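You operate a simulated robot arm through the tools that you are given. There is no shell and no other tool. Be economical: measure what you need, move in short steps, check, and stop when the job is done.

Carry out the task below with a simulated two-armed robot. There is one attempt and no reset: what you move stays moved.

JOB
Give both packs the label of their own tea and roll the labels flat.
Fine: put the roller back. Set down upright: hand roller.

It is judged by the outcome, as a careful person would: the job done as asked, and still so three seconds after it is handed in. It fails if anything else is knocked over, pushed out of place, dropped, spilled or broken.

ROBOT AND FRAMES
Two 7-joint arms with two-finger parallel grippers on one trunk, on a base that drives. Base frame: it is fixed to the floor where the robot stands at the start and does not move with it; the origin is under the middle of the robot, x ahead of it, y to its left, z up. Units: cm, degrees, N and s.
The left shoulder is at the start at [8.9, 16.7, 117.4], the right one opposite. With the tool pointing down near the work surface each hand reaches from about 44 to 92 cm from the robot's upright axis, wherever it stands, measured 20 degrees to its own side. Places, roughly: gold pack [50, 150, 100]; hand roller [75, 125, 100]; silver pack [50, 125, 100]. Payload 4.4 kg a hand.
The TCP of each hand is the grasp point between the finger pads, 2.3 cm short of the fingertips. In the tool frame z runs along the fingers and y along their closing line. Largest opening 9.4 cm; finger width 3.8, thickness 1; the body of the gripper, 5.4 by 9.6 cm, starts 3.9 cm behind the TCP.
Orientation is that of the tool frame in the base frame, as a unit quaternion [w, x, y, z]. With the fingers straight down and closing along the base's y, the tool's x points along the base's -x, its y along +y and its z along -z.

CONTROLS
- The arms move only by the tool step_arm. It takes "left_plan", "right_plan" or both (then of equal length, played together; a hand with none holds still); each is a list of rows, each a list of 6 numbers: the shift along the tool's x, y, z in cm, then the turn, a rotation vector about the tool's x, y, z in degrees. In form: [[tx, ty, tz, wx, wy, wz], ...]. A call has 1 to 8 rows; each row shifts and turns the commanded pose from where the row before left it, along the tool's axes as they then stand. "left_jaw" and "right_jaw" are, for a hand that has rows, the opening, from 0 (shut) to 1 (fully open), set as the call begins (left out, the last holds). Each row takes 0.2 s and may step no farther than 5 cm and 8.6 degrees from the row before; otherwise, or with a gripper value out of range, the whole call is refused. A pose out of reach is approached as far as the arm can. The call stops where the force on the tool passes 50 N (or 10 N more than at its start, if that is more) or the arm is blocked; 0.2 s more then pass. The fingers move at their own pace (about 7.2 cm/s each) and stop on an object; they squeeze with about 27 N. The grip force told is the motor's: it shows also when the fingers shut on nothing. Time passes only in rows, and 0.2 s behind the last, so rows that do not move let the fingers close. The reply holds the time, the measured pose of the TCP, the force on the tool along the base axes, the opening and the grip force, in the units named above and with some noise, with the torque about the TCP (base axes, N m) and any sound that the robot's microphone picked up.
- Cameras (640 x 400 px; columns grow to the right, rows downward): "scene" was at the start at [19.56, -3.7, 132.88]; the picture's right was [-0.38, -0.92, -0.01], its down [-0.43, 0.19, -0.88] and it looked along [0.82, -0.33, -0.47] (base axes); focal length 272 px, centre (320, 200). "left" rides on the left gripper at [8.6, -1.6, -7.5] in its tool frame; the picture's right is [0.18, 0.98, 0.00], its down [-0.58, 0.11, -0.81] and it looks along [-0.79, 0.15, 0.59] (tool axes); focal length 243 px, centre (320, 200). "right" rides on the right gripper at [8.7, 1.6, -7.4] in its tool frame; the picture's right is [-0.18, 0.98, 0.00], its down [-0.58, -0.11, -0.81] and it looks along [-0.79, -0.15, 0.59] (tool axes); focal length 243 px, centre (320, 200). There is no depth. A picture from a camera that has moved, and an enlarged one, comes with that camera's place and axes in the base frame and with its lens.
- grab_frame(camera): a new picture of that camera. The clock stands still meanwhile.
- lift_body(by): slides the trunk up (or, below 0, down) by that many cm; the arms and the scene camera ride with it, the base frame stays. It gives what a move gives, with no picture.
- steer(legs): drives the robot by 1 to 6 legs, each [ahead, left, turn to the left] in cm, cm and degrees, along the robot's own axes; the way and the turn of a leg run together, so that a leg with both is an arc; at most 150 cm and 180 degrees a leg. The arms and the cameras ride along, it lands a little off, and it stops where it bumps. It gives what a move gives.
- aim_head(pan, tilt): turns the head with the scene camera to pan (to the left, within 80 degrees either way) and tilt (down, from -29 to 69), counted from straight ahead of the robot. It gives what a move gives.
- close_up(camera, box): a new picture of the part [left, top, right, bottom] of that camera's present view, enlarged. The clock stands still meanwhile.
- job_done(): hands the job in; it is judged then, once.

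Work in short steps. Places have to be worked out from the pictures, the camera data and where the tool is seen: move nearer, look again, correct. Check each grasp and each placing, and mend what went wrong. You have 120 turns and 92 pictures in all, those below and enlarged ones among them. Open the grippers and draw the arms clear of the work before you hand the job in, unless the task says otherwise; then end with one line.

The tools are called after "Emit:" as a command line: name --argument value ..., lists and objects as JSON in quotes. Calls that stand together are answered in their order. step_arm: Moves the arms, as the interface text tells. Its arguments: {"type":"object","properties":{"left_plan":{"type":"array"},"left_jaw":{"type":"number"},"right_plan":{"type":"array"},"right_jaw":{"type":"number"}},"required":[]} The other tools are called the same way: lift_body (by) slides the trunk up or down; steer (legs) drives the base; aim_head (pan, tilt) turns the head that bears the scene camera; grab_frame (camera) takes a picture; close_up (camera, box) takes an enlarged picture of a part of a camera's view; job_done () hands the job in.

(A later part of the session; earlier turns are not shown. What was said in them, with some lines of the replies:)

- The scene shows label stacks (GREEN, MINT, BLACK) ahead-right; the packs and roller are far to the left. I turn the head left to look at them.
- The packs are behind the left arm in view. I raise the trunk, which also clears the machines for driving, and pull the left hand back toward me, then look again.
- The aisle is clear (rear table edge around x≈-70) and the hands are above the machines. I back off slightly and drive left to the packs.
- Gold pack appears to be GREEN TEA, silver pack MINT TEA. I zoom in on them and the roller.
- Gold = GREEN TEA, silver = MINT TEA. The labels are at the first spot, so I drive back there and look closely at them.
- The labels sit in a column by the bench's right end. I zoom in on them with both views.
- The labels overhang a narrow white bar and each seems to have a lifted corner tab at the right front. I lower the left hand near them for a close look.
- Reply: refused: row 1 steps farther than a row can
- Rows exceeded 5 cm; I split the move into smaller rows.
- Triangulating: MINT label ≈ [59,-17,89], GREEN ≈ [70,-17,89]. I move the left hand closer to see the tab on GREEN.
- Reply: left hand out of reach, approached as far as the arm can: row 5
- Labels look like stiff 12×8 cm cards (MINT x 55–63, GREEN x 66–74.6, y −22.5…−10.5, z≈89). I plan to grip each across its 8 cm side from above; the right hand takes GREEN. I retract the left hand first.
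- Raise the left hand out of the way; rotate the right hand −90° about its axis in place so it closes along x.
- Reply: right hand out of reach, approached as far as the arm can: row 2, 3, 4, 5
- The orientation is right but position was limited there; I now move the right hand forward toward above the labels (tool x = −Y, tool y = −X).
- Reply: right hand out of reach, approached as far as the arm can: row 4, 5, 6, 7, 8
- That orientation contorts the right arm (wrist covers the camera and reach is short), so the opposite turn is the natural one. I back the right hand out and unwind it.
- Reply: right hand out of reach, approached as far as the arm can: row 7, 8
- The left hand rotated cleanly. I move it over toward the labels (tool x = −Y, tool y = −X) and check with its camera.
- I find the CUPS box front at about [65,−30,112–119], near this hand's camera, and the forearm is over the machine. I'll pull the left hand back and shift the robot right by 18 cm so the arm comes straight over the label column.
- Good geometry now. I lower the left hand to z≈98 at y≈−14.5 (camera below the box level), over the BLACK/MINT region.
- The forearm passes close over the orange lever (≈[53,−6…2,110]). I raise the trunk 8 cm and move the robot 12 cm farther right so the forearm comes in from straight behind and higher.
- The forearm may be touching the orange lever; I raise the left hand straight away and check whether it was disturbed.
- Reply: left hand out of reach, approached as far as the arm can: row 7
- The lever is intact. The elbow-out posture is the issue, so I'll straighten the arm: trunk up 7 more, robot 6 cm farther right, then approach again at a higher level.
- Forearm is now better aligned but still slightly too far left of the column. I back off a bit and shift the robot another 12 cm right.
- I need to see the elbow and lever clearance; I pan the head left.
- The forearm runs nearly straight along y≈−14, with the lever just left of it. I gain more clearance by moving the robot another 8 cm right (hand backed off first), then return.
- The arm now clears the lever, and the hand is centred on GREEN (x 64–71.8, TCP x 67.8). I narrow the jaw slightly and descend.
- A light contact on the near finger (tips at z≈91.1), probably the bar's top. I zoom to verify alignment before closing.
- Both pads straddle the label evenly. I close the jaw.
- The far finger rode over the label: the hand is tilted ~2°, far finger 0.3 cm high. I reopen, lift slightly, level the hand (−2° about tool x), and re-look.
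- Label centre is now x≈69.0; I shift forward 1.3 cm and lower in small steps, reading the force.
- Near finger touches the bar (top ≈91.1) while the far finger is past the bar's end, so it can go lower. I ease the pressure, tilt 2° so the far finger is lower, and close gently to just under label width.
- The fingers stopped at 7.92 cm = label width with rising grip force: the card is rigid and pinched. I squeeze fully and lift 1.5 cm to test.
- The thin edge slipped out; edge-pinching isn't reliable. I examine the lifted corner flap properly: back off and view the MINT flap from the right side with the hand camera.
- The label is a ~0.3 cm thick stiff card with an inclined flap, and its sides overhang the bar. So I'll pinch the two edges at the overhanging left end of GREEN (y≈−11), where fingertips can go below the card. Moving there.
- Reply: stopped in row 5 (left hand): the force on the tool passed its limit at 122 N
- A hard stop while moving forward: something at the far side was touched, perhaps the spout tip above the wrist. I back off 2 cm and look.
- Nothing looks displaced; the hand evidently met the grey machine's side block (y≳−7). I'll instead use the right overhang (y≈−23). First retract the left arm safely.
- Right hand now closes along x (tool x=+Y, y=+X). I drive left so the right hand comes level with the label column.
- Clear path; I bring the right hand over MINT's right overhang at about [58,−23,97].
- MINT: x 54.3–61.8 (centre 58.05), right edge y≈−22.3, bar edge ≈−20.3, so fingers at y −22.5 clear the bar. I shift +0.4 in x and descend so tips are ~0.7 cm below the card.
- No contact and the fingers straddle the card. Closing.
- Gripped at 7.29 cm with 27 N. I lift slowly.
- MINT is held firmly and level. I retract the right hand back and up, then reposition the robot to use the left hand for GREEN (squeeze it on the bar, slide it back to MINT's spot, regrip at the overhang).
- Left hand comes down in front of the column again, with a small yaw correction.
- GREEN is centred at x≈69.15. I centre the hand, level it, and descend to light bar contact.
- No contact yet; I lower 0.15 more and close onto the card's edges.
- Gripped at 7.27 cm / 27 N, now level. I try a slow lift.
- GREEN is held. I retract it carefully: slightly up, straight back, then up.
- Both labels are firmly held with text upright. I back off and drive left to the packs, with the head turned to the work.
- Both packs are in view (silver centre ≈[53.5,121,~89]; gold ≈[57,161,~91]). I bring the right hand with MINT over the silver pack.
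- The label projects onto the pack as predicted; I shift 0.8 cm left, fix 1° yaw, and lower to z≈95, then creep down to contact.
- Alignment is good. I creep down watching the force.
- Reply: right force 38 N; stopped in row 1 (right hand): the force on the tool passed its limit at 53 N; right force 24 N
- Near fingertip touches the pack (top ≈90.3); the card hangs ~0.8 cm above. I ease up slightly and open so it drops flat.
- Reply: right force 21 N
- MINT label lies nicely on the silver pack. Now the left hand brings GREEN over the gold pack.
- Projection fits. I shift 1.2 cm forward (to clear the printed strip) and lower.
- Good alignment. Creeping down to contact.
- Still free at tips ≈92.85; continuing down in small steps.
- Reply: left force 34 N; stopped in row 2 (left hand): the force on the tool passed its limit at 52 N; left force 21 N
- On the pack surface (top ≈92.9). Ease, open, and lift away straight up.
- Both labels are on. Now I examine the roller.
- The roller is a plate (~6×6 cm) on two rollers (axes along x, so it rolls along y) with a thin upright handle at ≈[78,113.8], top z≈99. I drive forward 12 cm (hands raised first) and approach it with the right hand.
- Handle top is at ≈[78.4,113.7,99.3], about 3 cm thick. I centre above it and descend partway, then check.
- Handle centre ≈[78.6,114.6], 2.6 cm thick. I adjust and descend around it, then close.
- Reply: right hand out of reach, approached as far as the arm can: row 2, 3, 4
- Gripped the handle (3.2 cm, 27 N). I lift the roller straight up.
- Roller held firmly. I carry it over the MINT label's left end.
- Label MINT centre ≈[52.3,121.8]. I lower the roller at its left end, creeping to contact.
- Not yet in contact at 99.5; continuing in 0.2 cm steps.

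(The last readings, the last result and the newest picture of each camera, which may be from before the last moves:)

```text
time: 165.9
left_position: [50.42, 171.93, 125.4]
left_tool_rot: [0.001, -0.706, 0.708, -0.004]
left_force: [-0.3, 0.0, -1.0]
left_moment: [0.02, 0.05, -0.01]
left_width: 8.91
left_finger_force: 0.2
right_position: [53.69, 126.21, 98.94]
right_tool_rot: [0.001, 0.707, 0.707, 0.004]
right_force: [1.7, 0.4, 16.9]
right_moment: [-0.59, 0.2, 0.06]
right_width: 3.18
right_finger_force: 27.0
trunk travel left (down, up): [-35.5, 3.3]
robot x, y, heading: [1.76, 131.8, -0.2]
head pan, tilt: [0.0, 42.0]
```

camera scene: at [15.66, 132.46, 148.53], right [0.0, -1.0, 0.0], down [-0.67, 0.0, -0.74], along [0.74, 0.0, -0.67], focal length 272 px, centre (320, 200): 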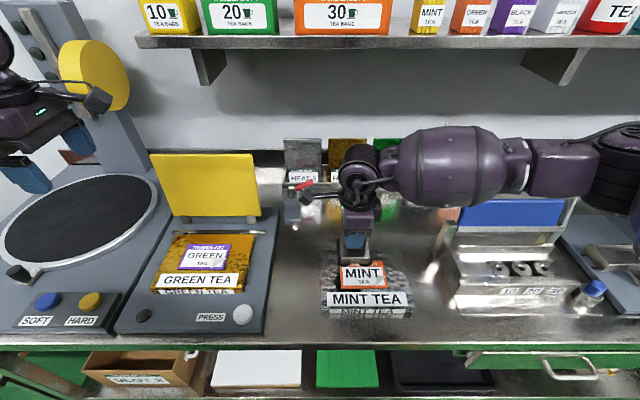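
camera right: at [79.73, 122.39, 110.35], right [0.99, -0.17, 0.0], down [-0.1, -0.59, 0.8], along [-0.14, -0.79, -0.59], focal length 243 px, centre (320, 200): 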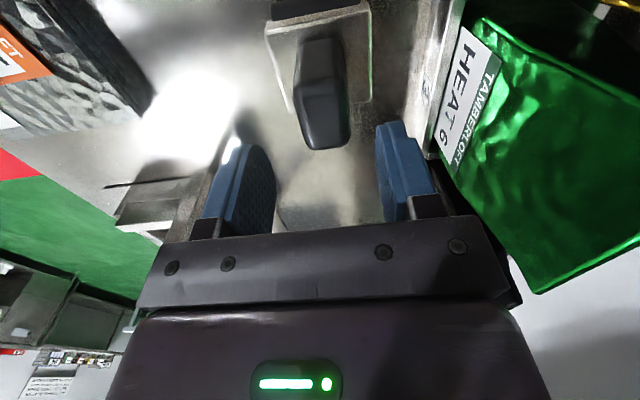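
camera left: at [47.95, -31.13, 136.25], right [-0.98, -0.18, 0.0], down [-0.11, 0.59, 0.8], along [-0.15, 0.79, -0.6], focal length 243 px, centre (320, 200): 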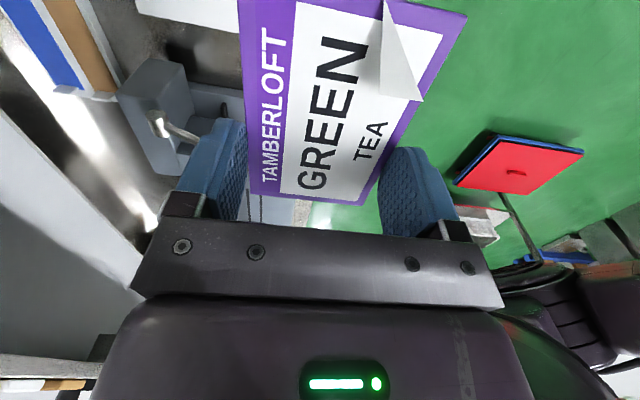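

Contact with ~20 N. I roll to the right along the label.

Emit:
step_arm --right_plan '[[-1, 0, 0, 0, 0, 0], [-1.2, 0, 0, 0, 0, 0], [-1.2, 0, 0, 0, 0, 0], [-1.2, 0, 0, 0, 0, 0], [-1.2, 0, 0, 0, 0, 0], [-1.2, 0, 0, 0, 0, 0], [-1.2, 0, 0, 0, 0, 0], [-1, 0, 0, 0, 0, 0]]'

Emit:
close_up --camera "scene" --box '[290, 200, 450, 320]'

```text
time: 167.8
left_position: [50.48, 171.75, 125.45]
left_tool_rot: [0.001, -0.705, 0.709, -0.005]
left_force: [-0.6, -0.5, 0.1]
left_moment: [0.02, -0.02, -0.03]
left_width: 8.94
left_finger_force: 0.1
right_position: [53.66, 116.83, 98.74]
right_tool_rot: [-0.001, 0.707, 0.707, 0.002]
right_force: [-3.3, -0.2, 12.4]
right_moment: [0.31, 0.28, 0.07]
right_width: 3.18
right_finger_force: 26.9
trunk travel left (down, up): [-35.5, 3.3]
robot x, y, heading: [1.93, 131.95, -0.2]
head pan, tilt: [0.0, 42.0]
```

```text
3.33 times, centred on (370, 260) of scene
camera zoom: at [15.55, 132.42, 148.54], right [0.0, -1.0, 0.0], down [-0.67, 0.0, -0.74], along [0.74, 0.0, -0.67], focal length 908 px, centre (153, 0)
```

zoom: 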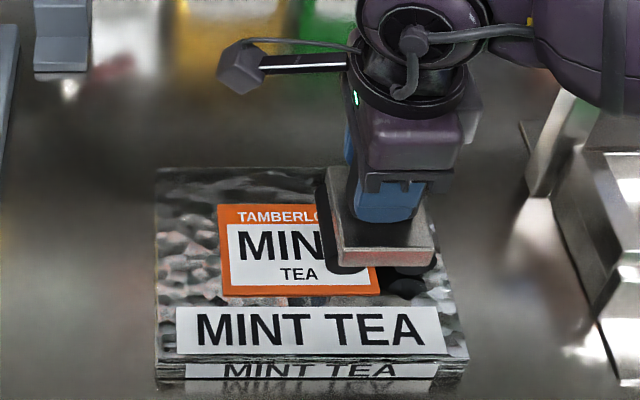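

Rolling works and the corner seems flattened. I lift slightly, shift nearer by 2.4 cm for the front lane, and roll a second pass.

Emit:
step_arm --right_plan '[[0, 0, -1, 0, 0, 0], [2.5, -2.4, 0, 0, 0, 0], [3, 0, 0, 0, 0, 0], [3, 0, 0, 0, 0, 0], [0, 0, 0.7, 0, 0, 0], [0, 0, 0.3, 0, 0, 0]]'

Emit:
step_arm --right_plan '[[-1, 0, 0, 0, 0, 0], [-1.2, 0, 0, 0, 0, 0], [-1.2, 0, 0, 0, 0, 0], [-1.2, 0, 0, 0, 0, 0], [-1.2, 0, 0, 0, 0, 0], [-1.2, 0, 0, 0, 0, 0], [-1.2, 0, 0, 0, 0, 0], [-1.2, 0, 0, 0, 0, 0]]'

Emit:
step_arm --right_plan '[[0, 0, -2, 0, 0, 0], [0, 0, -4, 0, 0, 0], [0, 0, -4, 0, 0, 0], [-3, 0, -3, 0, 0, 0], [-4, 0, 0, 0, 0, 0], [-4, 0, 0, 0, 0, 0]]'

Emit:
close_up --camera "scene" --box '[290, 200, 450, 320]'

```text
time: 169.2
left_position: [50.62, 171.9, 125.25]
left_tool_rot: [0.0, -0.706, 0.708, -0.004]
left_force: [0.6, 0.6, 0.4]
left_moment: [-0.03, 0.02, 0.01]
left_width: 8.92
left_finger_force: 0.0
right_position: [51.39, 125.62, 98.78]
right_tool_rot: [-0.001, 0.708, 0.707, 0.001]
right_force: [-0.2, 1.0, -3.0]
right_moment: [0.02, 0.02, 0.01]
right_width: 3.2
right_finger_force: 27.0
trunk travel left (down, up): [-35.5, 3.3]
robot x, y, heading: [1.99, 132.14, 0.0]
head pan, tilt: [0.0, 42.0]
```

```text
time: 170.9
left_position: [50.51, 171.76, 125.28]
left_tool_rot: [0.001, -0.706, 0.708, -0.004]
left_force: [-0.1, 0.5, 0.9]
left_moment: [0.0, -0.02, -0.01]
left_width: 8.94
left_finger_force: 0.0
right_position: [51.38, 115.95, 98.91]
right_tool_rot: [0.0, 0.707, 0.707, 0.001]
right_force: [-1.8, 0.2, 0.0]
right_moment: [0.05, 0.09, 0.02]
right_width: 3.19
right_finger_force: 26.5
trunk travel left (down, up): [-35.5, 3.3]
robot x, y, heading: [2.2, 132.83, -0.4]
head pan, tilt: [0.0, 42.0]
```

```text
time: 172.3
left_position: [50.59, 171.73, 125.41]
left_tool_rot: [0.001, -0.706, 0.709, -0.005]
left_force: [0.1, 0.4, 0.8]
left_moment: [0.0, -0.02, 0.03]
left_width: 8.94
left_finger_force: 0.0
right_position: [51.13, 104.73, 112.0]
right_tool_rot: [-0.001, 0.707, 0.707, 0.002]
right_force: [-0.1, 0.2, -3.3]
right_moment: [0.0, 0.01, 0.0]
right_width: 3.21
right_finger_force: 26.7
trunk travel left (down, up): [-35.5, 3.3]
robot x, y, heading: [1.84, 132.69, -0.1]
head pan, tilt: [0.0, 42.0]
```

```text
3.33 times, centred on (370, 260) of scene
camera zoom: at [15.61, 132.29, 148.53], right [0.0, -1.0, 0.0], down [-0.67, 0.0, -0.74], along [0.74, 0.0, -0.67], focal length 908 px, centre (153, 0)
```

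zoom: 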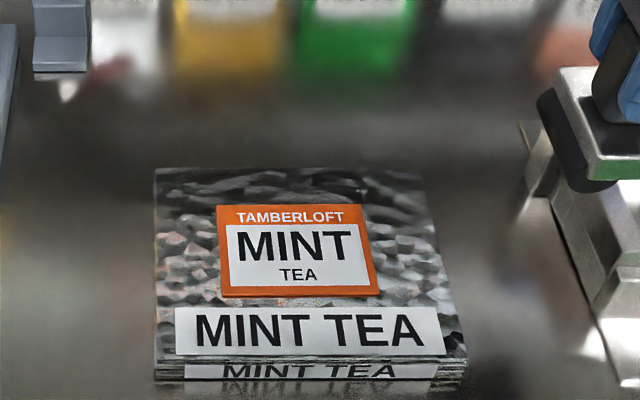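

MINT is flat — the flap is gone. I drive 25 cm left to roll the GREEN label with the same hand.

Emit:
steer --legs '[[0, 25, 0]]'

Emit:
step_arm --right_plan '[[4.5, 0.5, 0, 0, 0, 0], [4.5, 0.5, 0, 0, 0, 0], [4.5, 0.5, 0, 0, 0, 0], [4.5, 1, 0, 0, 0, 0], [4.5, 1, 0, 0, 0, 0], [4.5, 1, 0, 0, 0, 0], [4.5, 1, 0, 0, 0, 0], [2, 1, 1, 0, 0, 0]]'

Emit:
grab_frame --camera "scene"

```text
time: 175.2
left_position: [50.75, 197.41, 125.33]
left_tool_rot: [0.0, -0.705, 0.709, -0.004]
left_force: [-0.4, -0.7, 1.4]
left_moment: [0.01, -0.05, 0.02]
left_width: 8.94
left_finger_force: 0.1
right_position: [51.17, 130.43, 111.92]
right_tool_rot: [0.0, 0.708, 0.706, 0.001]
right_force: [-0.4, -0.3, -2.9]
right_moment: [0.03, 0.0, 0.02]
right_width: 3.18
right_finger_force: 27.2
trunk travel left (down, up): [-35.5, 3.3]
robot x, y, heading: [2.24, 157.9, -0.1]
head pan, tilt: [0.0, 42.0]
```

```text
time: 177.0
left_position: [50.76, 197.39, 125.35]
left_tool_rot: [0.001, -0.705, 0.709, -0.005]
left_force: [0.6, 0.6, -0.1]
left_moment: [0.0, 0.01, -0.02]
left_width: 8.91
left_finger_force: 0.0
right_position: [57.89, 163.77, 111.03]
right_tool_rot: [-0.001, 0.708, 0.706, 0.001]
right_force: [0.5, 0.0, -3.8]
right_moment: [-0.01, 0.0, 0.01]
right_width: 3.21
right_finger_force: 26.9
trunk travel left (down, up): [-35.5, 3.3]
robot x, y, heading: [2.06, 157.77, -0.1]
head pan, tilt: [0.0, 42.0]
```

```text
15 pictures are left
camera scene: at [15.79, 158.04, 148.52], right [0.0, -1.0, 0.0], down [-0.67, 0.0, -0.74], along [0.74, 0.0, -0.67], focal length 272 px, centre (320, 200)
```

scene: 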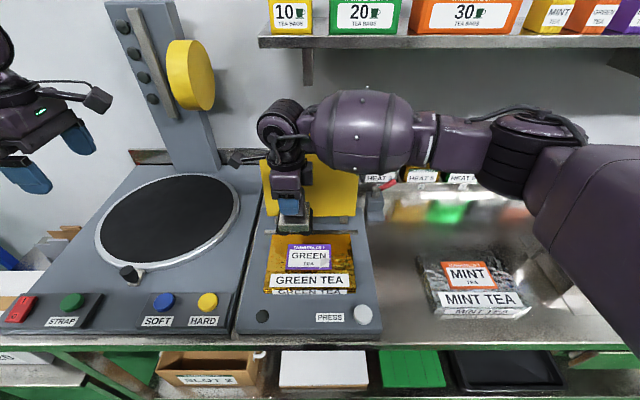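

GREEN label centre ≈[56,160.6]. I lower the roller at its left end; expected contact near TCP z≈101.7.

Emit:
step_arm --right_plan '[[0.8, -0.5, 3, 0, 0, 0], [0, 0, 3, 0, 0, 0], [0, 0, 1.5, 0, 0, 0], [0, 0, 0.7, 0, 0, 0], [0, 0, 0.4, 0, 0, 0]]'

Emit:
step_arm --right_plan '[[0, 0, 0.3, 0, 0, 0], [0, 0, 0.2, 0, 0, 0]]'

Emit:
step_arm --right_plan '[[0, 0, 0.2, 0, 0, 0]]'

```text
time: 178.2
left_position: [50.85, 197.5, 125.29]
left_tool_rot: [0.001, -0.706, 0.709, -0.004]
left_force: [0.3, 0.4, 0.4]
left_moment: [0.01, -0.02, -0.02]
left_width: 8.93
left_finger_force: 0.0
right_position: [57.31, 164.61, 102.5]
right_tool_rot: [-0.001, 0.708, 0.706, 0.0]
right_force: [0.8, -0.3, -4.1]
right_moment: [0.01, -0.02, 0.0]
right_width: 3.18
right_finger_force: 27.4
trunk travel left (down, up): [-35.5, 3.3]
robot x, y, heading: [2.07, 157.9, -0.1]
head pan, tilt: [0.0, 42.0]
```

```text
time: 178.8
left_position: [50.73, 197.39, 125.33]
left_tool_rot: [0.0, -0.705, 0.709, -0.005]
left_force: [-0.3, 0.2, -0.1]
left_moment: [0.02, -0.01, -0.02]
left_width: 8.93
left_finger_force: 0.0
right_position: [57.27, 164.84, 102.05]
right_tool_rot: [-0.001, 0.708, 0.706, 0.002]
right_force: [0.2, -0.4, -3.9]
right_moment: [0.04, -0.01, 0.02]
right_width: 3.2
right_finger_force: 26.8
trunk travel left (down, up): [-35.5, 3.3]
robot x, y, heading: [2.16, 157.79, 0.1]
head pan, tilt: [0.0, 42.0]
```

```text
time: 179.2
left_position: [50.74, 197.38, 125.24]
left_tool_rot: [0.001, -0.705, 0.709, -0.004]
left_force: [0.5, -0.2, 0.0]
left_moment: [0.0, -0.02, -0.01]
left_width: 8.93
left_finger_force: 0.1
right_position: [57.27, 164.74, 101.67]
right_tool_rot: [0.0, 0.707, 0.707, 0.001]
right_force: [0.6, 0.1, -3.6]
right_moment: [0.02, 0.01, -0.02]
right_width: 3.23
right_finger_force: 27.1
trunk travel left (down, up): [-35.5, 3.3]
robot x, y, heading: [1.99, 157.93, -0.1]
head pan, tilt: [0.0, 42.0]
```

Emit:
step_arm --right_plan '[[0, 0, 0.2, 0, 0, 0]]'

Emit:
step_arm --right_plan '[[0, 0, 0.15, 0, 0, 0]]'

```text
time: 179.6
left_position: [50.74, 197.23, 125.39]
left_tool_rot: [0.0, -0.705, 0.709, -0.004]
left_force: [-0.4, -0.5, -1.1]
left_moment: [-0.01, -0.01, 0.01]
left_width: 8.92
left_finger_force: 0.1
right_position: [57.13, 164.78, 101.54]
right_tool_rot: [0.0, 0.708, 0.707, 0.001]
right_force: [0.3, 0.3, -3.8]
right_moment: [0.03, -0.03, 0.0]
right_width: 3.2
right_finger_force: 27.4
trunk travel left (down, up): [-35.5, 3.3]
robot x, y, heading: [1.99, 157.88, -0.1]
head pan, tilt: [0.0, 42.0]
```

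```text
time: 180.0
left_position: [50.77, 197.42, 125.23]
left_tool_rot: [0.001, -0.705, 0.709, -0.005]
left_force: [-0.5, -0.2, 0.6]
left_moment: [0.06, 0.02, 0.01]
left_width: 8.92
left_finger_force: 0.1
right_position: [57.19, 164.79, 101.4]
right_tool_rot: [0.0, 0.708, 0.706, 0.001]
right_force: [-0.6, -0.2, -3.7]
right_moment: [0.04, 0.01, -0.01]
right_width: 3.19
right_finger_force: 27.1
trunk travel left (down, up): [-35.5, 3.3]
robot x, y, heading: [1.75, 157.64, 0.1]
head pan, tilt: [0.0, 42.0]
```

Still just above; a little further.

Emit:
step_arm --right_plan '[[0, 0, 0.2, 0, 0, 0]]'

Emit:
step_arm --right_plan '[[0, 0, 0.15, 0, 0, 0]]'

```text
time: 180.4
left_position: [50.74, 197.42, 125.35]
left_tool_rot: [0.001, -0.706, 0.708, -0.004]
left_force: [0.2, 0.5, -0.6]
left_moment: [0.0, 0.02, 0.0]
left_width: 8.93
left_finger_force: 0.1
right_position: [57.27, 164.71, 101.27]
right_tool_rot: [-0.001, 0.708, 0.707, 0.002]
right_force: [-0.9, -0.5, -0.7]
right_moment: [-0.08, 0.01, 0.02]
right_width: 3.2
right_finger_force: 27.0
trunk travel left (down, up): [-35.5, 3.3]
robot x, y, heading: [2.21, 158.02, -0.1]
head pan, tilt: [0.0, 42.0]
```

```text
time: 180.8
left_position: [50.63, 197.34, 125.38]
left_tool_rot: [0.002, -0.705, 0.71, -0.004]
left_force: [1.0, -0.7, 0.6]
left_moment: [0.03, -0.05, -0.01]
left_width: 8.92
left_finger_force: 0.1
right_position: [57.24, 164.76, 101.26]
right_tool_rot: [0.0, 0.707, 0.707, 0.003]
right_force: [-1.2, -0.5, 10.4]
right_moment: [-0.44, 0.17, 0.0]
right_width: 3.17
right_finger_force: 27.2
trunk travel left (down, up): [-35.5, 3.3]
robot x, y, heading: [2.13, 157.55, -0.1]
head pan, tilt: [0.0, 42.0]
```

Contact (~14 N). Roll right, then the second, nearer lane.

Emit:
step_arm --right_plan '[[-1, 0, 0.06, 0, 0, 0], [-1.2, 0, 0, 0, 0, 0], [-1.2, 0, 0, 0, 0, 0], [-1.2, 0, 0, 0, 0, 0], [-1.2, 0, 0, 0, 0, 0], [-1.2, 0, 0, 0, 0, 0], [-1.2, 0, 0, 0, 0, 0], [-1, 0, 0, 0, 0, 0]]'

Emit:
step_arm --right_plan '[[0, 0, -1, 0, 0, 0], [2.5, -2.3, 0, 0, 0, 0], [3, 0, 0, 0, 0, 0], [3, 0, 0, 0, 0, 0], [0, 0, 0.7, 0, 0, 0], [0, 0, 0.35, 0, 0, 0]]'

Emit:
step_arm --right_plan '[[-1, 0, 0.1, 0, 0, 0], [-1.2, 0, 0, 0, 0, 0], [-1.2, 0, 0, 0, 0, 0], [-1.2, 0, 0, 0, 0, 0], [-1.2, 0, 0, 0, 0, 0], [-1.2, 0, 0, 0, 0, 0], [-1.2, 0, 0, 0, 0, 0], [-1.2, 0, 0, 0, 0, 0]]'

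Emit:
step_arm --right_plan '[[0, 0, -2, 0, 0, 0], [0, 0, -4, 0, 0, 0], [0, 0, -4, 0, 0, 0], [-4, 0, 0, 0, 0, 0], [-4.5, 0, 0, 0, 0, 0], [-4.5, 0, 0, 0, 0, 0], [-4.5, 0, 0, 0, 0, 0], [-4.5, 0, 0, 0, 0, 0]]'

Emit:
close_up --camera "scene" --box '[230, 200, 390, 320]'

```text
time: 182.6
left_position: [50.56, 197.28, 125.48]
left_tool_rot: [0.001, -0.705, 0.709, -0.004]
left_force: [0.5, 0.2, -0.7]
left_moment: [0.0, 0.02, 0.01]
left_width: 8.93
left_finger_force: 0.2
right_position: [57.08, 155.54, 100.92]
right_tool_rot: [-0.001, 0.708, 0.706, 0.002]
right_force: [-1.0, -0.3, 16.6]
right_moment: [0.35, 0.26, -0.02]
right_width: 3.17
right_finger_force: 26.9
trunk travel left (down, up): [-35.5, 3.3]
robot x, y, heading: [1.94, 157.45, -0.2]
head pan, tilt: [0.0, 42.0]
```

```text
time: 184.0
left_position: [50.66, 197.42, 125.31]
left_tool_rot: [0.002, -0.705, 0.709, -0.005]
left_force: [0.2, -0.4, -0.1]
left_moment: [0.0, 0.0, -0.01]
left_width: 8.96
left_finger_force: 0.2
right_position: [54.97, 164.25, 101.03]
right_tool_rot: [0.0, 0.708, 0.706, 0.002]
right_force: [0.3, -0.6, 1.7]
right_moment: [-0.02, -0.09, -0.01]
right_width: 3.22
right_finger_force: 27.4
trunk travel left (down, up): [-35.5, 3.3]
robot x, y, heading: [2.41, 157.91, -0.0]
head pan, tilt: [0.0, 42.0]
```

```text
time: 185.8
left_position: [50.63, 197.24, 125.42]
left_tool_rot: [0.001, -0.705, 0.709, -0.005]
left_force: [0.0, 0.0, 0.3]
left_moment: [-0.01, 0.0, -0.01]
left_width: 8.93
left_finger_force: 0.0
right_position: [54.93, 154.65, 100.89]
right_tool_rot: [-0.001, 0.708, 0.706, 0.002]
right_force: [1.1, 0.6, 14.2]
right_moment: [0.32, -0.17, -0.05]
right_width: 3.17
right_finger_force: 26.6
trunk travel left (down, up): [-35.5, 3.3]
robot x, y, heading: [1.6, 157.97, -0.2]
head pan, tilt: [0.0, 42.0]
```

```text
time: 187.6
left_position: [50.7, 197.15, 125.3]
left_tool_rot: [0.001, -0.705, 0.709, -0.004]
left_force: [1.1, -0.1, 1.1]
left_moment: [0.08, -0.02, 0.02]
left_width: 8.94
left_finger_force: 0.0
right_position: [54.96, 132.6, 110.93]
right_tool_rot: [0.0, 0.707, 0.707, 0.002]
right_force: [0.7, -0.5, -3.0]
right_moment: [0.03, -0.02, 0.01]
right_width: 3.18
right_finger_force: 27.0
trunk travel left (down, up): [-35.5, 3.3]
robot x, y, heading: [2.19, 157.72, -0.3]
head pan, tilt: [0.0, 42.0]
```

```text
3.33 times, centred on (310, 260) of scene
camera zoom: at [15.69, 157.87, 148.53], right [0.0, -1.0, 0.0], down [-0.67, 0.0, -0.74], along [0.74, 0.0, -0.67], focal length 908 px, centre (353, 0)
```

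zoom: 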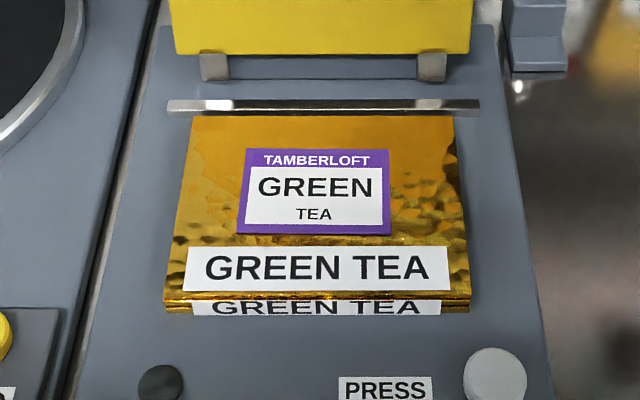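

GREEN is flat too. I drive back right, go 2 cm forward and lower the trunk 3 cm for reach, to return the roller to its place (handle ≈[78.3,114.4]).

Emit:
steer --legs '[[0, -25.5, 0], [2, 0, 0]]'

Emit:
step_arm --right_plan '[[1.5, 3.5, 0, 0, 0, 0], [1.5, 3.5, 0, 0, 0, 0], [1.5, 3.5, 0, 0, 0, 0], [1.5, 3.5, 0, 0, 0, 0]]'

Emit:
lift_body --by -3

Emit:
grab_frame --camera "scene"

```text
time: 190.9
left_position: [52.77, 171.54, 125.29]
left_tool_rot: [0.0, -0.705, 0.709, -0.004]
left_force: [0.2, -0.1, 0.4]
left_moment: [-0.01, -0.02, 0.02]
left_width: 8.94
left_finger_force: 0.0
right_position: [56.84, 106.9, 110.89]
right_tool_rot: [-0.001, 0.707, 0.707, 0.0]
right_force: [-0.5, -0.2, -4.4]
right_moment: [0.0, 0.04, 0.0]
right_width: 3.2
right_finger_force: 26.4
trunk travel left (down, up): [-35.5, 3.3]
robot x, y, heading: [4.14, 132.11, -0.2]
head pan, tilt: [0.0, 42.0]
```

```text
time: 191.9
left_position: [52.72, 171.64, 125.34]
left_tool_rot: [0.0, -0.705, 0.709, -0.005]
left_force: [1.1, -0.1, 0.5]
left_moment: [-0.01, -0.01, 0.03]
left_width: 8.96
left_finger_force: 0.0
right_position: [70.86, 113.14, 110.79]
right_tool_rot: [0.0, 0.708, 0.706, 0.0]
right_force: [0.4, -0.3, -4.1]
right_moment: [0.01, 0.05, 0.01]
right_width: 3.2
right_finger_force: 27.2
trunk travel left (down, up): [-35.5, 3.3]
robot x, y, heading: [4.16, 131.95, 0.0]
head pan, tilt: [0.0, 42.0]
```

```text
time: 192.6
left_position: [52.45, 171.58, 122.45]
left_tool_rot: [0.001, -0.706, 0.709, -0.005]
left_force: [-0.1, -0.3, -0.1]
left_moment: [0.0, 0.0, 0.0]
left_width: 8.92
left_finger_force: 0.1
right_position: [70.9, 112.83, 108.02]
right_tool_rot: [0.0, 0.708, 0.706, 0.001]
right_force: [-0.3, -0.3, -3.0]
right_moment: [0.01, -0.05, 0.0]
right_width: 3.18
right_finger_force: 27.5
trunk travel left (down, up): [-32.5, 6.3]
robot x, y, heading: [3.9, 131.72, -0.3]
head pan, tilt: [0.0, 42.0]
```

```text
13 pictures are left
camera scene: at [17.89, 132.22, 145.48], right [0.0, -1.0, 0.0], down [-0.67, 0.0, -0.74], along [0.74, 0.0, -0.67], focal length 272 px, centre (320, 200)
```

scene: 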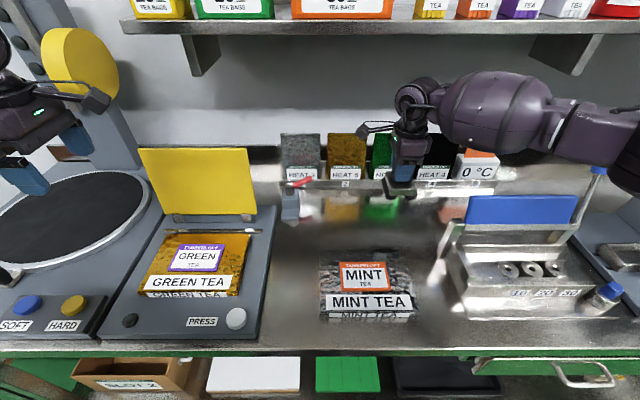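

Clear. I move to [78.2,114.4] and descend to just above bench level.

Emit:
step_arm --right_plan '[[0.5, 2.5, 2, 0, 0, 0], [0.6, 2.5, 2, 0, 0, 0], [0.5, 2.3, 2, 0, 0, 0], [0, 0, 2, 0, 0, 0], [0, 0, 1.5, 0, 0, 0], [0, 0, 0.7, 0, 0, 0]]'

Emit:
grab_frame --camera "scene"

```text
time: 194.0
left_position: [52.58, 171.58, 122.31]
left_tool_rot: [0.001, -0.705, 0.709, -0.005]
left_force: [0.4, -1.1, -1.1]
left_moment: [0.02, -0.01, -0.01]
left_width: 8.92
left_finger_force: 0.1
right_position: [78.3, 114.01, 97.58]
right_tool_rot: [-0.001, 0.707, 0.707, 0.0]
right_force: [0.1, 0.0, -3.3]
right_moment: [0.03, -0.02, 0.02]
right_width: 3.17
right_finger_force: 27.0
trunk travel left (down, up): [-32.5, 6.3]
robot x, y, heading: [3.84, 132.29, -0.2]
head pan, tilt: [0.0, 42.0]
```

```text
12 pictures are left
camera scene: at [17.97, 132.2, 145.47], right [0.0, -1.0, 0.0], down [-0.67, 0.0, -0.74], along [0.74, 0.0, -0.67], focal length 272 px, centre (320, 200)
```

scene: 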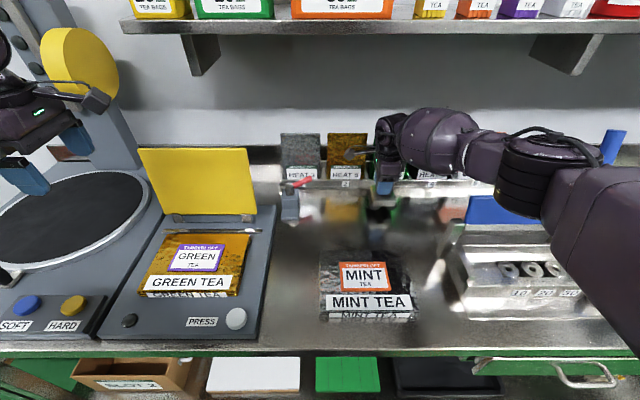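

Reach is fine now. Creep down to set the roller on the bench.

Emit:
step_arm --right_plan '[[0.3, 0, 0.5, 0, 0, 0], [0, 0, 0.2, 0, 0, 0]]'

Emit:
step_arm --right_plan '[[0, 0, 0.2, 0, 0, 0]]'

Emit:
step_arm --right_plan '[[0, 0, 0.15, 0, 0, 0]]'

```text
time: 194.6
left_position: [52.72, 171.53, 122.37]
left_tool_rot: [0.001, -0.705, 0.709, -0.005]
left_force: [-1.0, 0.4, 0.0]
left_moment: [0.01, -0.01, -0.01]
left_width: 8.94
left_finger_force: 0.0
right_position: [78.33, 114.65, 96.94]
right_tool_rot: [-0.001, 0.708, 0.707, 0.002]
right_force: [0.2, 0.5, -4.1]
right_moment: [0.05, 0.04, 0.03]
right_width: 3.22
right_finger_force: 26.9
trunk travel left (down, up): [-32.5, 6.3]
robot x, y, heading: [3.39, 131.95, -0.1]
head pan, tilt: [0.0, 42.0]
```

```text
time: 195.0
left_position: [52.71, 171.52, 122.32]
left_tool_rot: [0.0, -0.705, 0.709, -0.004]
left_force: [-0.3, -0.2, -0.2]
left_moment: [-0.02, -0.02, 0.02]
left_width: 8.92
left_finger_force: 0.0
right_position: [78.22, 114.67, 96.84]
right_tool_rot: [-0.001, 0.708, 0.706, 0.002]
right_force: [0.3, 0.0, -3.6]
right_moment: [0.01, 0.02, -0.02]
right_width: 3.19
right_finger_force: 27.2
trunk travel left (down, up): [-32.5, 6.3]
robot x, y, heading: [3.67, 132.0, -0.1]
head pan, tilt: [0.0, 42.0]
```

```text
time: 195.4
left_position: [52.7, 171.54, 122.27]
left_tool_rot: [0.001, -0.705, 0.709, -0.004]
left_force: [-0.2, -0.5, -0.6]
left_moment: [-0.02, 0.01, -0.03]
left_width: 8.96
left_finger_force: 0.1
right_position: [78.15, 114.59, 96.65]
right_tool_rot: [-0.002, 0.708, 0.707, 0.002]
right_force: [0.2, -0.4, -4.2]
right_moment: [0.01, 0.0, -0.05]
right_width: 3.18
right_finger_force: 27.5
trunk travel left (down, up): [-32.5, 6.3]
robot x, y, heading: [4.03, 131.9, -0.1]
head pan, tilt: [0.0, 42.0]
```

Emit:
step_arm --right_plan '[[0, 0, 0.15, 0, 0, 0]]'

Emit:
step_arm --right_plan '[[0, 0, 0.12, 0, 0, 0]]'

Emit:
step_arm --right_plan '[[0, 0, 0.12, 0, 0, 0]]'

```text
time: 195.8
left_position: [52.73, 171.61, 122.27]
left_tool_rot: [0.001, -0.706, 0.709, -0.004]
left_force: [-0.9, -0.5, 1.0]
left_moment: [-0.02, -0.01, -0.01]
left_width: 8.92
left_finger_force: 0.1
right_position: [78.2, 114.63, 96.45]
right_tool_rot: [-0.001, 0.708, 0.706, 0.0]
right_force: [0.1, -0.1, -3.3]
right_moment: [0.02, 0.01, 0.01]
right_width: 3.18
right_finger_force: 26.8
trunk travel left (down, up): [-32.5, 6.3]
robot x, y, heading: [3.99, 132.16, -0.3]
head pan, tilt: [0.0, 42.0]
```

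```text
time: 196.2
left_position: [52.74, 171.62, 122.31]
left_tool_rot: [0.001, -0.705, 0.709, -0.004]
left_force: [0.1, 0.6, -0.2]
left_moment: [-0.01, 0.03, -0.01]
left_width: 8.96
left_finger_force: 0.1
right_position: [78.08, 114.6, 96.26]
right_tool_rot: [0.0, 0.709, 0.706, 0.001]
right_force: [-1.1, 0.4, -3.3]
right_moment: [-0.01, 0.0, 0.01]
right_width: 3.18
right_finger_force: 27.2
trunk travel left (down, up): [-32.5, 6.3]
robot x, y, heading: [4.02, 131.95, -0.2]
head pan, tilt: [0.0, 42.0]
```

```text
time: 196.6
left_position: [52.59, 171.61, 122.29]
left_tool_rot: [0.0, -0.705, 0.709, -0.004]
left_force: [-0.2, -0.6, -0.4]
left_moment: [0.02, 0.0, -0.03]
left_width: 8.9
left_finger_force: 0.0
right_position: [78.22, 114.57, 96.2]
right_tool_rot: [-0.001, 0.708, 0.707, 0.001]
right_force: [0.3, -0.1, -4.1]
right_moment: [0.01, -0.01, -0.03]
right_width: 3.21
right_finger_force: 27.2
trunk travel left (down, up): [-32.5, 6.3]
robot x, y, heading: [3.91, 131.95, -0.1]
head pan, tilt: [0.0, 42.0]
```

The handle slid a few mm in the grip while rolling, so contact is a bit lower. Continue creeping.

Emit:
step_arm --right_plan '[[0, 0, 0.12, 0, 0, 0]]'

Emit:
step_arm --right_plan '[[0, 0, 0.12, 0, 0, 0]]'

Emit:
step_arm --right_plan '[[0, 0, 0.1, 0, 0, 0]]'

```text
time: 197.0
left_position: [52.68, 171.58, 122.27]
left_tool_rot: [0.001, -0.705, 0.709, -0.005]
left_force: [0.0, -0.6, -0.1]
left_moment: [-0.05, -0.02, -0.02]
left_width: 8.91
left_finger_force: 0.0
right_position: [78.34, 114.54, 96.12]
right_tool_rot: [0.0, 0.708, 0.706, 0.0]
right_force: [0.6, -0.5, -3.3]
right_moment: [0.02, 0.02, -0.01]
right_width: 3.19
right_finger_force: 27.2
trunk travel left (down, up): [-32.5, 6.3]
robot x, y, heading: [4.19, 132.28, -0.2]
head pan, tilt: [0.0, 42.0]
```

```text
time: 197.4
left_position: [52.65, 171.54, 122.34]
left_tool_rot: [0.0, -0.705, 0.709, -0.005]
left_force: [-1.1, 0.4, 0.5]
left_moment: [-0.01, 0.01, -0.01]
left_width: 8.93
left_finger_force: 0.0
right_position: [78.3, 114.6, 95.96]
right_tool_rot: [-0.001, 0.708, 0.707, 0.001]
right_force: [1.3, 0.4, -3.5]
right_moment: [0.03, 0.03, -0.02]
right_width: 3.19
right_finger_force: 27.1
trunk travel left (down, up): [-32.5, 6.3]
robot x, y, heading: [3.86, 132.18, -0.3]
head pan, tilt: [0.0, 42.0]
```

```text
time: 197.8
left_position: [52.66, 171.62, 122.21]
left_tool_rot: [0.001, -0.705, 0.709, -0.005]
left_force: [0.6, -0.7, 0.4]
left_moment: [0.0, 0.0, -0.01]
left_width: 8.95
left_finger_force: 0.0
right_position: [78.26, 114.65, 95.96]
right_tool_rot: [-0.001, 0.707, 0.707, 0.001]
right_force: [-0.1, 0.1, -3.5]
right_moment: [0.04, -0.03, -0.03]
right_width: 3.2
right_finger_force: 26.4
trunk travel left (down, up): [-32.5, 6.3]
robot x, y, heading: [3.88, 132.18, -0.3]
head pan, tilt: [0.0, 42.0]
```

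I check visually how high the roller is above the bench.

Emit:
close_up --camera "scene" --box '[335, 145, 435, 225]'

Emit:
step_arm --right_plan '[[0, 0, 0.15, 0, 0, 0]]'

```text
5.00 times, centred on (385, 185) of scene
camera zoom: at [17.98, 132.23, 145.47], right [0.0, -1.0, 0.0], down [-0.67, 0.0, -0.74], along [0.74, 0.0, -0.67], focal length 1363 px, centre (-5, 275)
```

zoom: 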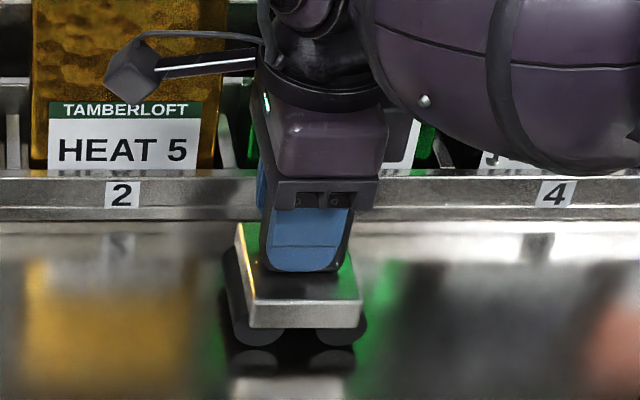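

```text
time: 198.2
left_position: [52.56, 171.49, 122.35]
left_tool_rot: [0.001, -0.705, 0.709, -0.004]
left_force: [-0.3, 0.2, 0.3]
left_moment: [-0.02, 0.0, -0.02]
left_width: 8.94
left_finger_force: 0.0
right_position: [78.24, 114.7, 95.88]
right_tool_rot: [-0.001, 0.708, 0.706, 0.001]
right_force: [0.2, -0.3, -3.8]
right_moment: [0.01, -0.03, 0.01]
right_width: 3.19
right_finger_force: 26.8
trunk travel left (down, up): [-32.5, 6.3]
robot x, y, heading: [3.89, 132.1, -0.0]
head pan, tilt: [0.0, 42.0]
```

Very close to its reflection. A bit more.

Emit:
step_arm --right_plan '[[0, 0, 0.15, 0, 0, 0]]'

Emit:
step_arm --right_plan '[[0, 0, 0.15, 0, 0, 0]]'

Emit:
step_arm --right_plan '[[0, 0, 0.12, 0, 0, 0]]'

```text
time: 198.6
left_position: [52.69, 171.46, 122.46]
left_tool_rot: [0.001, -0.705, 0.709, -0.004]
left_force: [-0.5, 0.5, 0.1]
left_moment: [0.04, -0.01, 0.01]
left_width: 8.92
left_finger_force: 0.0
right_position: [78.18, 114.61, 95.83]
right_tool_rot: [-0.001, 0.708, 0.706, 0.002]
right_force: [0.0, 0.3, 0.6]
right_moment: [0.0, 0.19, 0.03]
right_width: 3.17
right_finger_force: 27.0
trunk travel left (down, up): [-32.5, 6.3]
robot x, y, heading: [3.99, 131.92, -0.2]
head pan, tilt: [0.0, 42.0]
```

```text
time: 199.0
left_position: [52.54, 171.59, 122.4]
left_tool_rot: [0.001, -0.705, 0.709, -0.004]
left_force: [-0.3, -0.5, -0.2]
left_moment: [0.03, -0.02, 0.01]
left_width: 8.95
left_finger_force: 0.0
right_position: [78.24, 114.69, 95.8]
right_tool_rot: [0.0, 0.708, 0.706, 0.002]
right_force: [-0.6, -0.5, 11.3]
right_moment: [-0.04, 0.52, 0.02]
right_width: 3.17
right_finger_force: 27.7
trunk travel left (down, up): [-32.5, 6.3]
robot x, y, heading: [4.27, 132.33, -0.1]
head pan, tilt: [0.0, 42.0]
```

```text
time: 199.4
left_position: [52.42, 171.66, 122.37]
left_tool_rot: [0.002, -0.705, 0.709, -0.005]
left_force: [-0.3, -0.1, -0.6]
left_moment: [-0.01, 0.02, 0.0]
left_width: 8.94
left_finger_force: 0.1
right_position: [78.31, 114.74, 95.69]
right_tool_rot: [0.001, 0.708, 0.706, 0.002]
right_force: [4.0, 0.1, 19.1]
right_moment: [-0.04, 0.4, 0.03]
right_width: 3.21
right_finger_force: 27.0
trunk travel left (down, up): [-32.5, 6.3]
robot x, y, heading: [4.25, 131.72, -0.0]
head pan, tilt: [0.0, 42.0]
```

The roller is seated on the bench. I ease off, open, and lift straight up.

Emit:
step_arm --right_plan '[[0, 0, -0.2, 0, 0, 0], [0, 0, 0, 0, 0, 0]]'

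Emit:
step_arm --right_plan '[[0, 0, 0, 0, 0, 0], [0, 0, 0, 0, 0, 0]]' --right_jaw 0.65

Emit:
step_arm --right_plan '[[0, 0, -2, 0, 0, 0], [0, 0, -3, 0, 0, 0], [0, 0, -3, 0, 0, 0], [0, -1, -3, 0, 0, 0], [0, -4, -1, 0, 0, 0], [-2, -4, 0, 0, 0, 0], [-2, -4, 0, 0, 0, 0], [-2, -4, 0, 0, 0, 0]]'

Emit:
grab_frame --camera "scene"

Emit:
close_up --camera "scene" --box '[335, 145, 435, 225]'

```text
time: 200.0
left_position: [52.63, 171.56, 122.36]
left_tool_rot: [0.001, -0.705, 0.709, -0.005]
left_force: [0.0, -0.6, 0.5]
left_moment: [-0.02, -0.01, -0.01]
left_width: 8.93
left_finger_force: 0.0
right_position: [78.22, 114.65, 95.65]
right_tool_rot: [0.0, 0.708, 0.706, 0.001]
right_force: [8.5, -0.3, 13.2]
right_moment: [0.06, -0.15, 0.09]
right_width: 3.21
right_finger_force: 27.5
trunk travel left (down, up): [-32.5, 6.3]
robot x, y, heading: [3.86, 132.13, -0.2]
head pan, tilt: [0.0, 42.0]
```

```text
time: 200.6
left_position: [52.55, 171.59, 122.27]
left_tool_rot: [0.0, -0.706, 0.709, -0.004]
left_force: [0.6, -0.4, 1.3]
left_moment: [0.0, -0.01, 0.01]
left_width: 8.9
left_finger_force: 0.1
right_position: [78.14, 114.61, 95.58]
right_tool_rot: [-0.001, 0.708, 0.706, 0.0]
right_force: [0.4, 0.4, -0.1]
right_moment: [0.0, -0.01, 0.04]
right_width: 6.14
right_finger_force: 0.0
trunk travel left (down, up): [-32.5, 6.3]
robot x, y, heading: [3.69, 131.98, -0.4]
head pan, tilt: [0.0, 42.0]
```

```text
time: 202.4
left_position: [52.46, 171.47, 122.46]
left_tool_rot: [0.001, -0.705, 0.709, -0.005]
left_force: [-1.4, -0.8, -0.1]
left_moment: [0.03, -0.02, 0.01]
left_width: 8.92
left_finger_force: 0.0
right_position: [60.96, 108.38, 107.49]
right_tool_rot: [-0.001, 0.707, 0.707, 0.001]
right_force: [0.5, -0.6, 0.7]
right_moment: [0.04, -0.03, -0.02]
right_width: 6.1
right_finger_force: 0.0
trunk travel left (down, up): [-32.5, 6.3]
robot x, y, heading: [3.82, 131.85, -0.2]
head pan, tilt: [0.0, 42.0]
```

```text
10 pictures are left
camera scene: at [17.82, 132.11, 145.49], right [0.0, -1.0, 0.0], down [-0.67, 0.0, -0.74], along [0.74, 0.0, -0.67], focal length 272 px, centre (320, 200)
```

scene: 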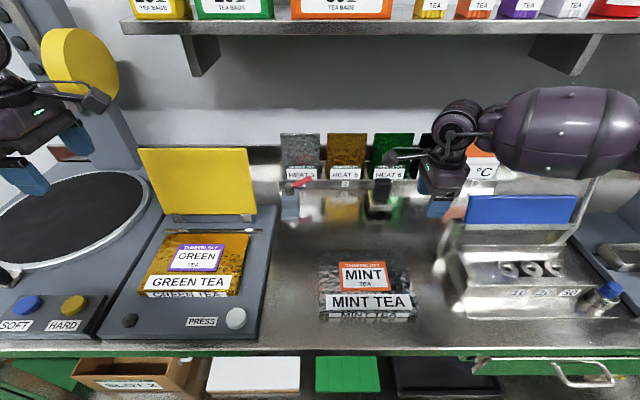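

```text
5.00 times, centred on (385, 185) of scene
camera zoom: at [17.82, 132.11, 145.49], right [0.0, -1.0, 0.0], down [-0.67, 0.0, -0.74], along [0.74, 0.0, -0.67], focal length 1363 px, centre (-5, 275)
```

zoom: 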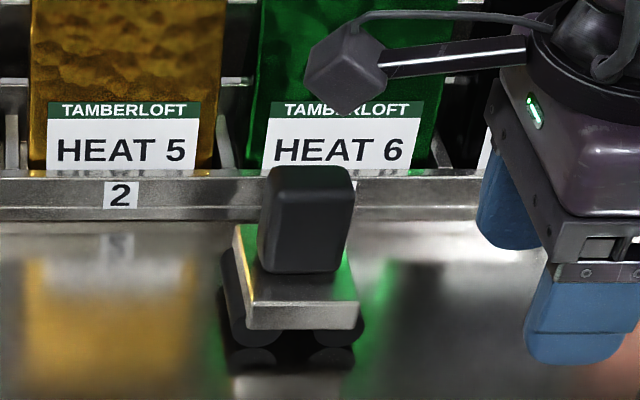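

The roller stands upright in its original place and both labels are flat. I draw both arms clear and back the robot away.

Emit:
step_arm --right_plan '[[0, 0, -4.5, 0, 0, 0], [0, 0, -4.5, 0, 0, 0], [0, -2, -4, 0, 0, 0], [0, -4, -1, 0, 0, 0], [0, -4, 0, 0, 0, 0]]' --left_plan '[[0, 0, -2, 0, 0, 0], [0, 3, -1, 0, 0, 0], [0, 3, 0, 0, 0, 0], [0, 3, 0, 0, 0, 0], [0, 0, 0, 0, 0, 0]]'

Emit:
steer --legs '[[-14, 0, 0]]'

Emit:
grab_frame --camera "scene"

```text
time: 203.6
left_position: [43.35, 171.85, 125.3]
left_tool_rot: [0.001, -0.706, 0.709, -0.004]
left_force: [0.4, -0.4, -1.1]
left_moment: [-0.01, 0.02, -0.01]
left_width: 8.93
left_finger_force: 0.0
right_position: [51.24, 108.43, 121.48]
right_tool_rot: [0.0, 0.708, 0.707, 0.001]
right_force: [0.1, -0.4, 0.1]
right_moment: [0.0, -0.01, -0.03]
right_width: 6.12
right_finger_force: 0.0
trunk travel left (down, up): [-32.5, 6.3]
robot x, y, heading: [4.03, 132.07, -0.2]
head pan, tilt: [0.0, 42.0]
```

```text
time: 204.9
left_position: [29.2, 171.8, 125.22]
left_tool_rot: [0.001, -0.705, 0.71, -0.005]
left_force: [-0.4, 0.4, 0.0]
left_moment: [0.02, 0.0, 0.01]
left_width: 8.96
left_finger_force: 0.0
right_position: [36.9, 108.32, 121.49]
right_tool_rot: [0.001, 0.708, 0.706, 0.001]
right_force: [-0.3, -0.5, 0.6]
right_moment: [-0.01, -0.03, -0.01]
right_width: 6.11
right_finger_force: 0.1
trunk travel left (down, up): [-32.5, 6.3]
robot x, y, heading: [-10.07, 131.89, -0.5]
head pan, tilt: [0.0, 42.0]
```

```text
8 pictures are left
camera scene: at [3.68, 132.26, 145.49], right [-0.01, -1.0, 0.0], down [-0.67, 0.0, -0.74], along [0.74, 0.0, -0.67], focal length 272 px, centre (320, 200)
```

scene: 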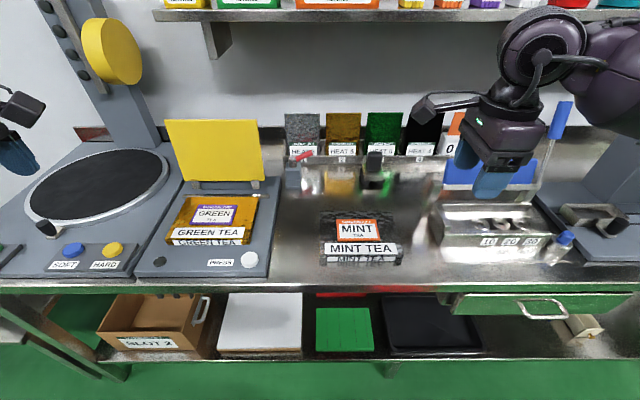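

All is in order: labels flat on their packs, roller upright in place, arms clear with grippers open. Handing in.

Emit:
job_done

```text
The job is handed in.
```

The gold pack now has the GREEN label and the silver pack the MINT label, both rolled flat. The hand roller is standing upright where it started, within about a centimetre.
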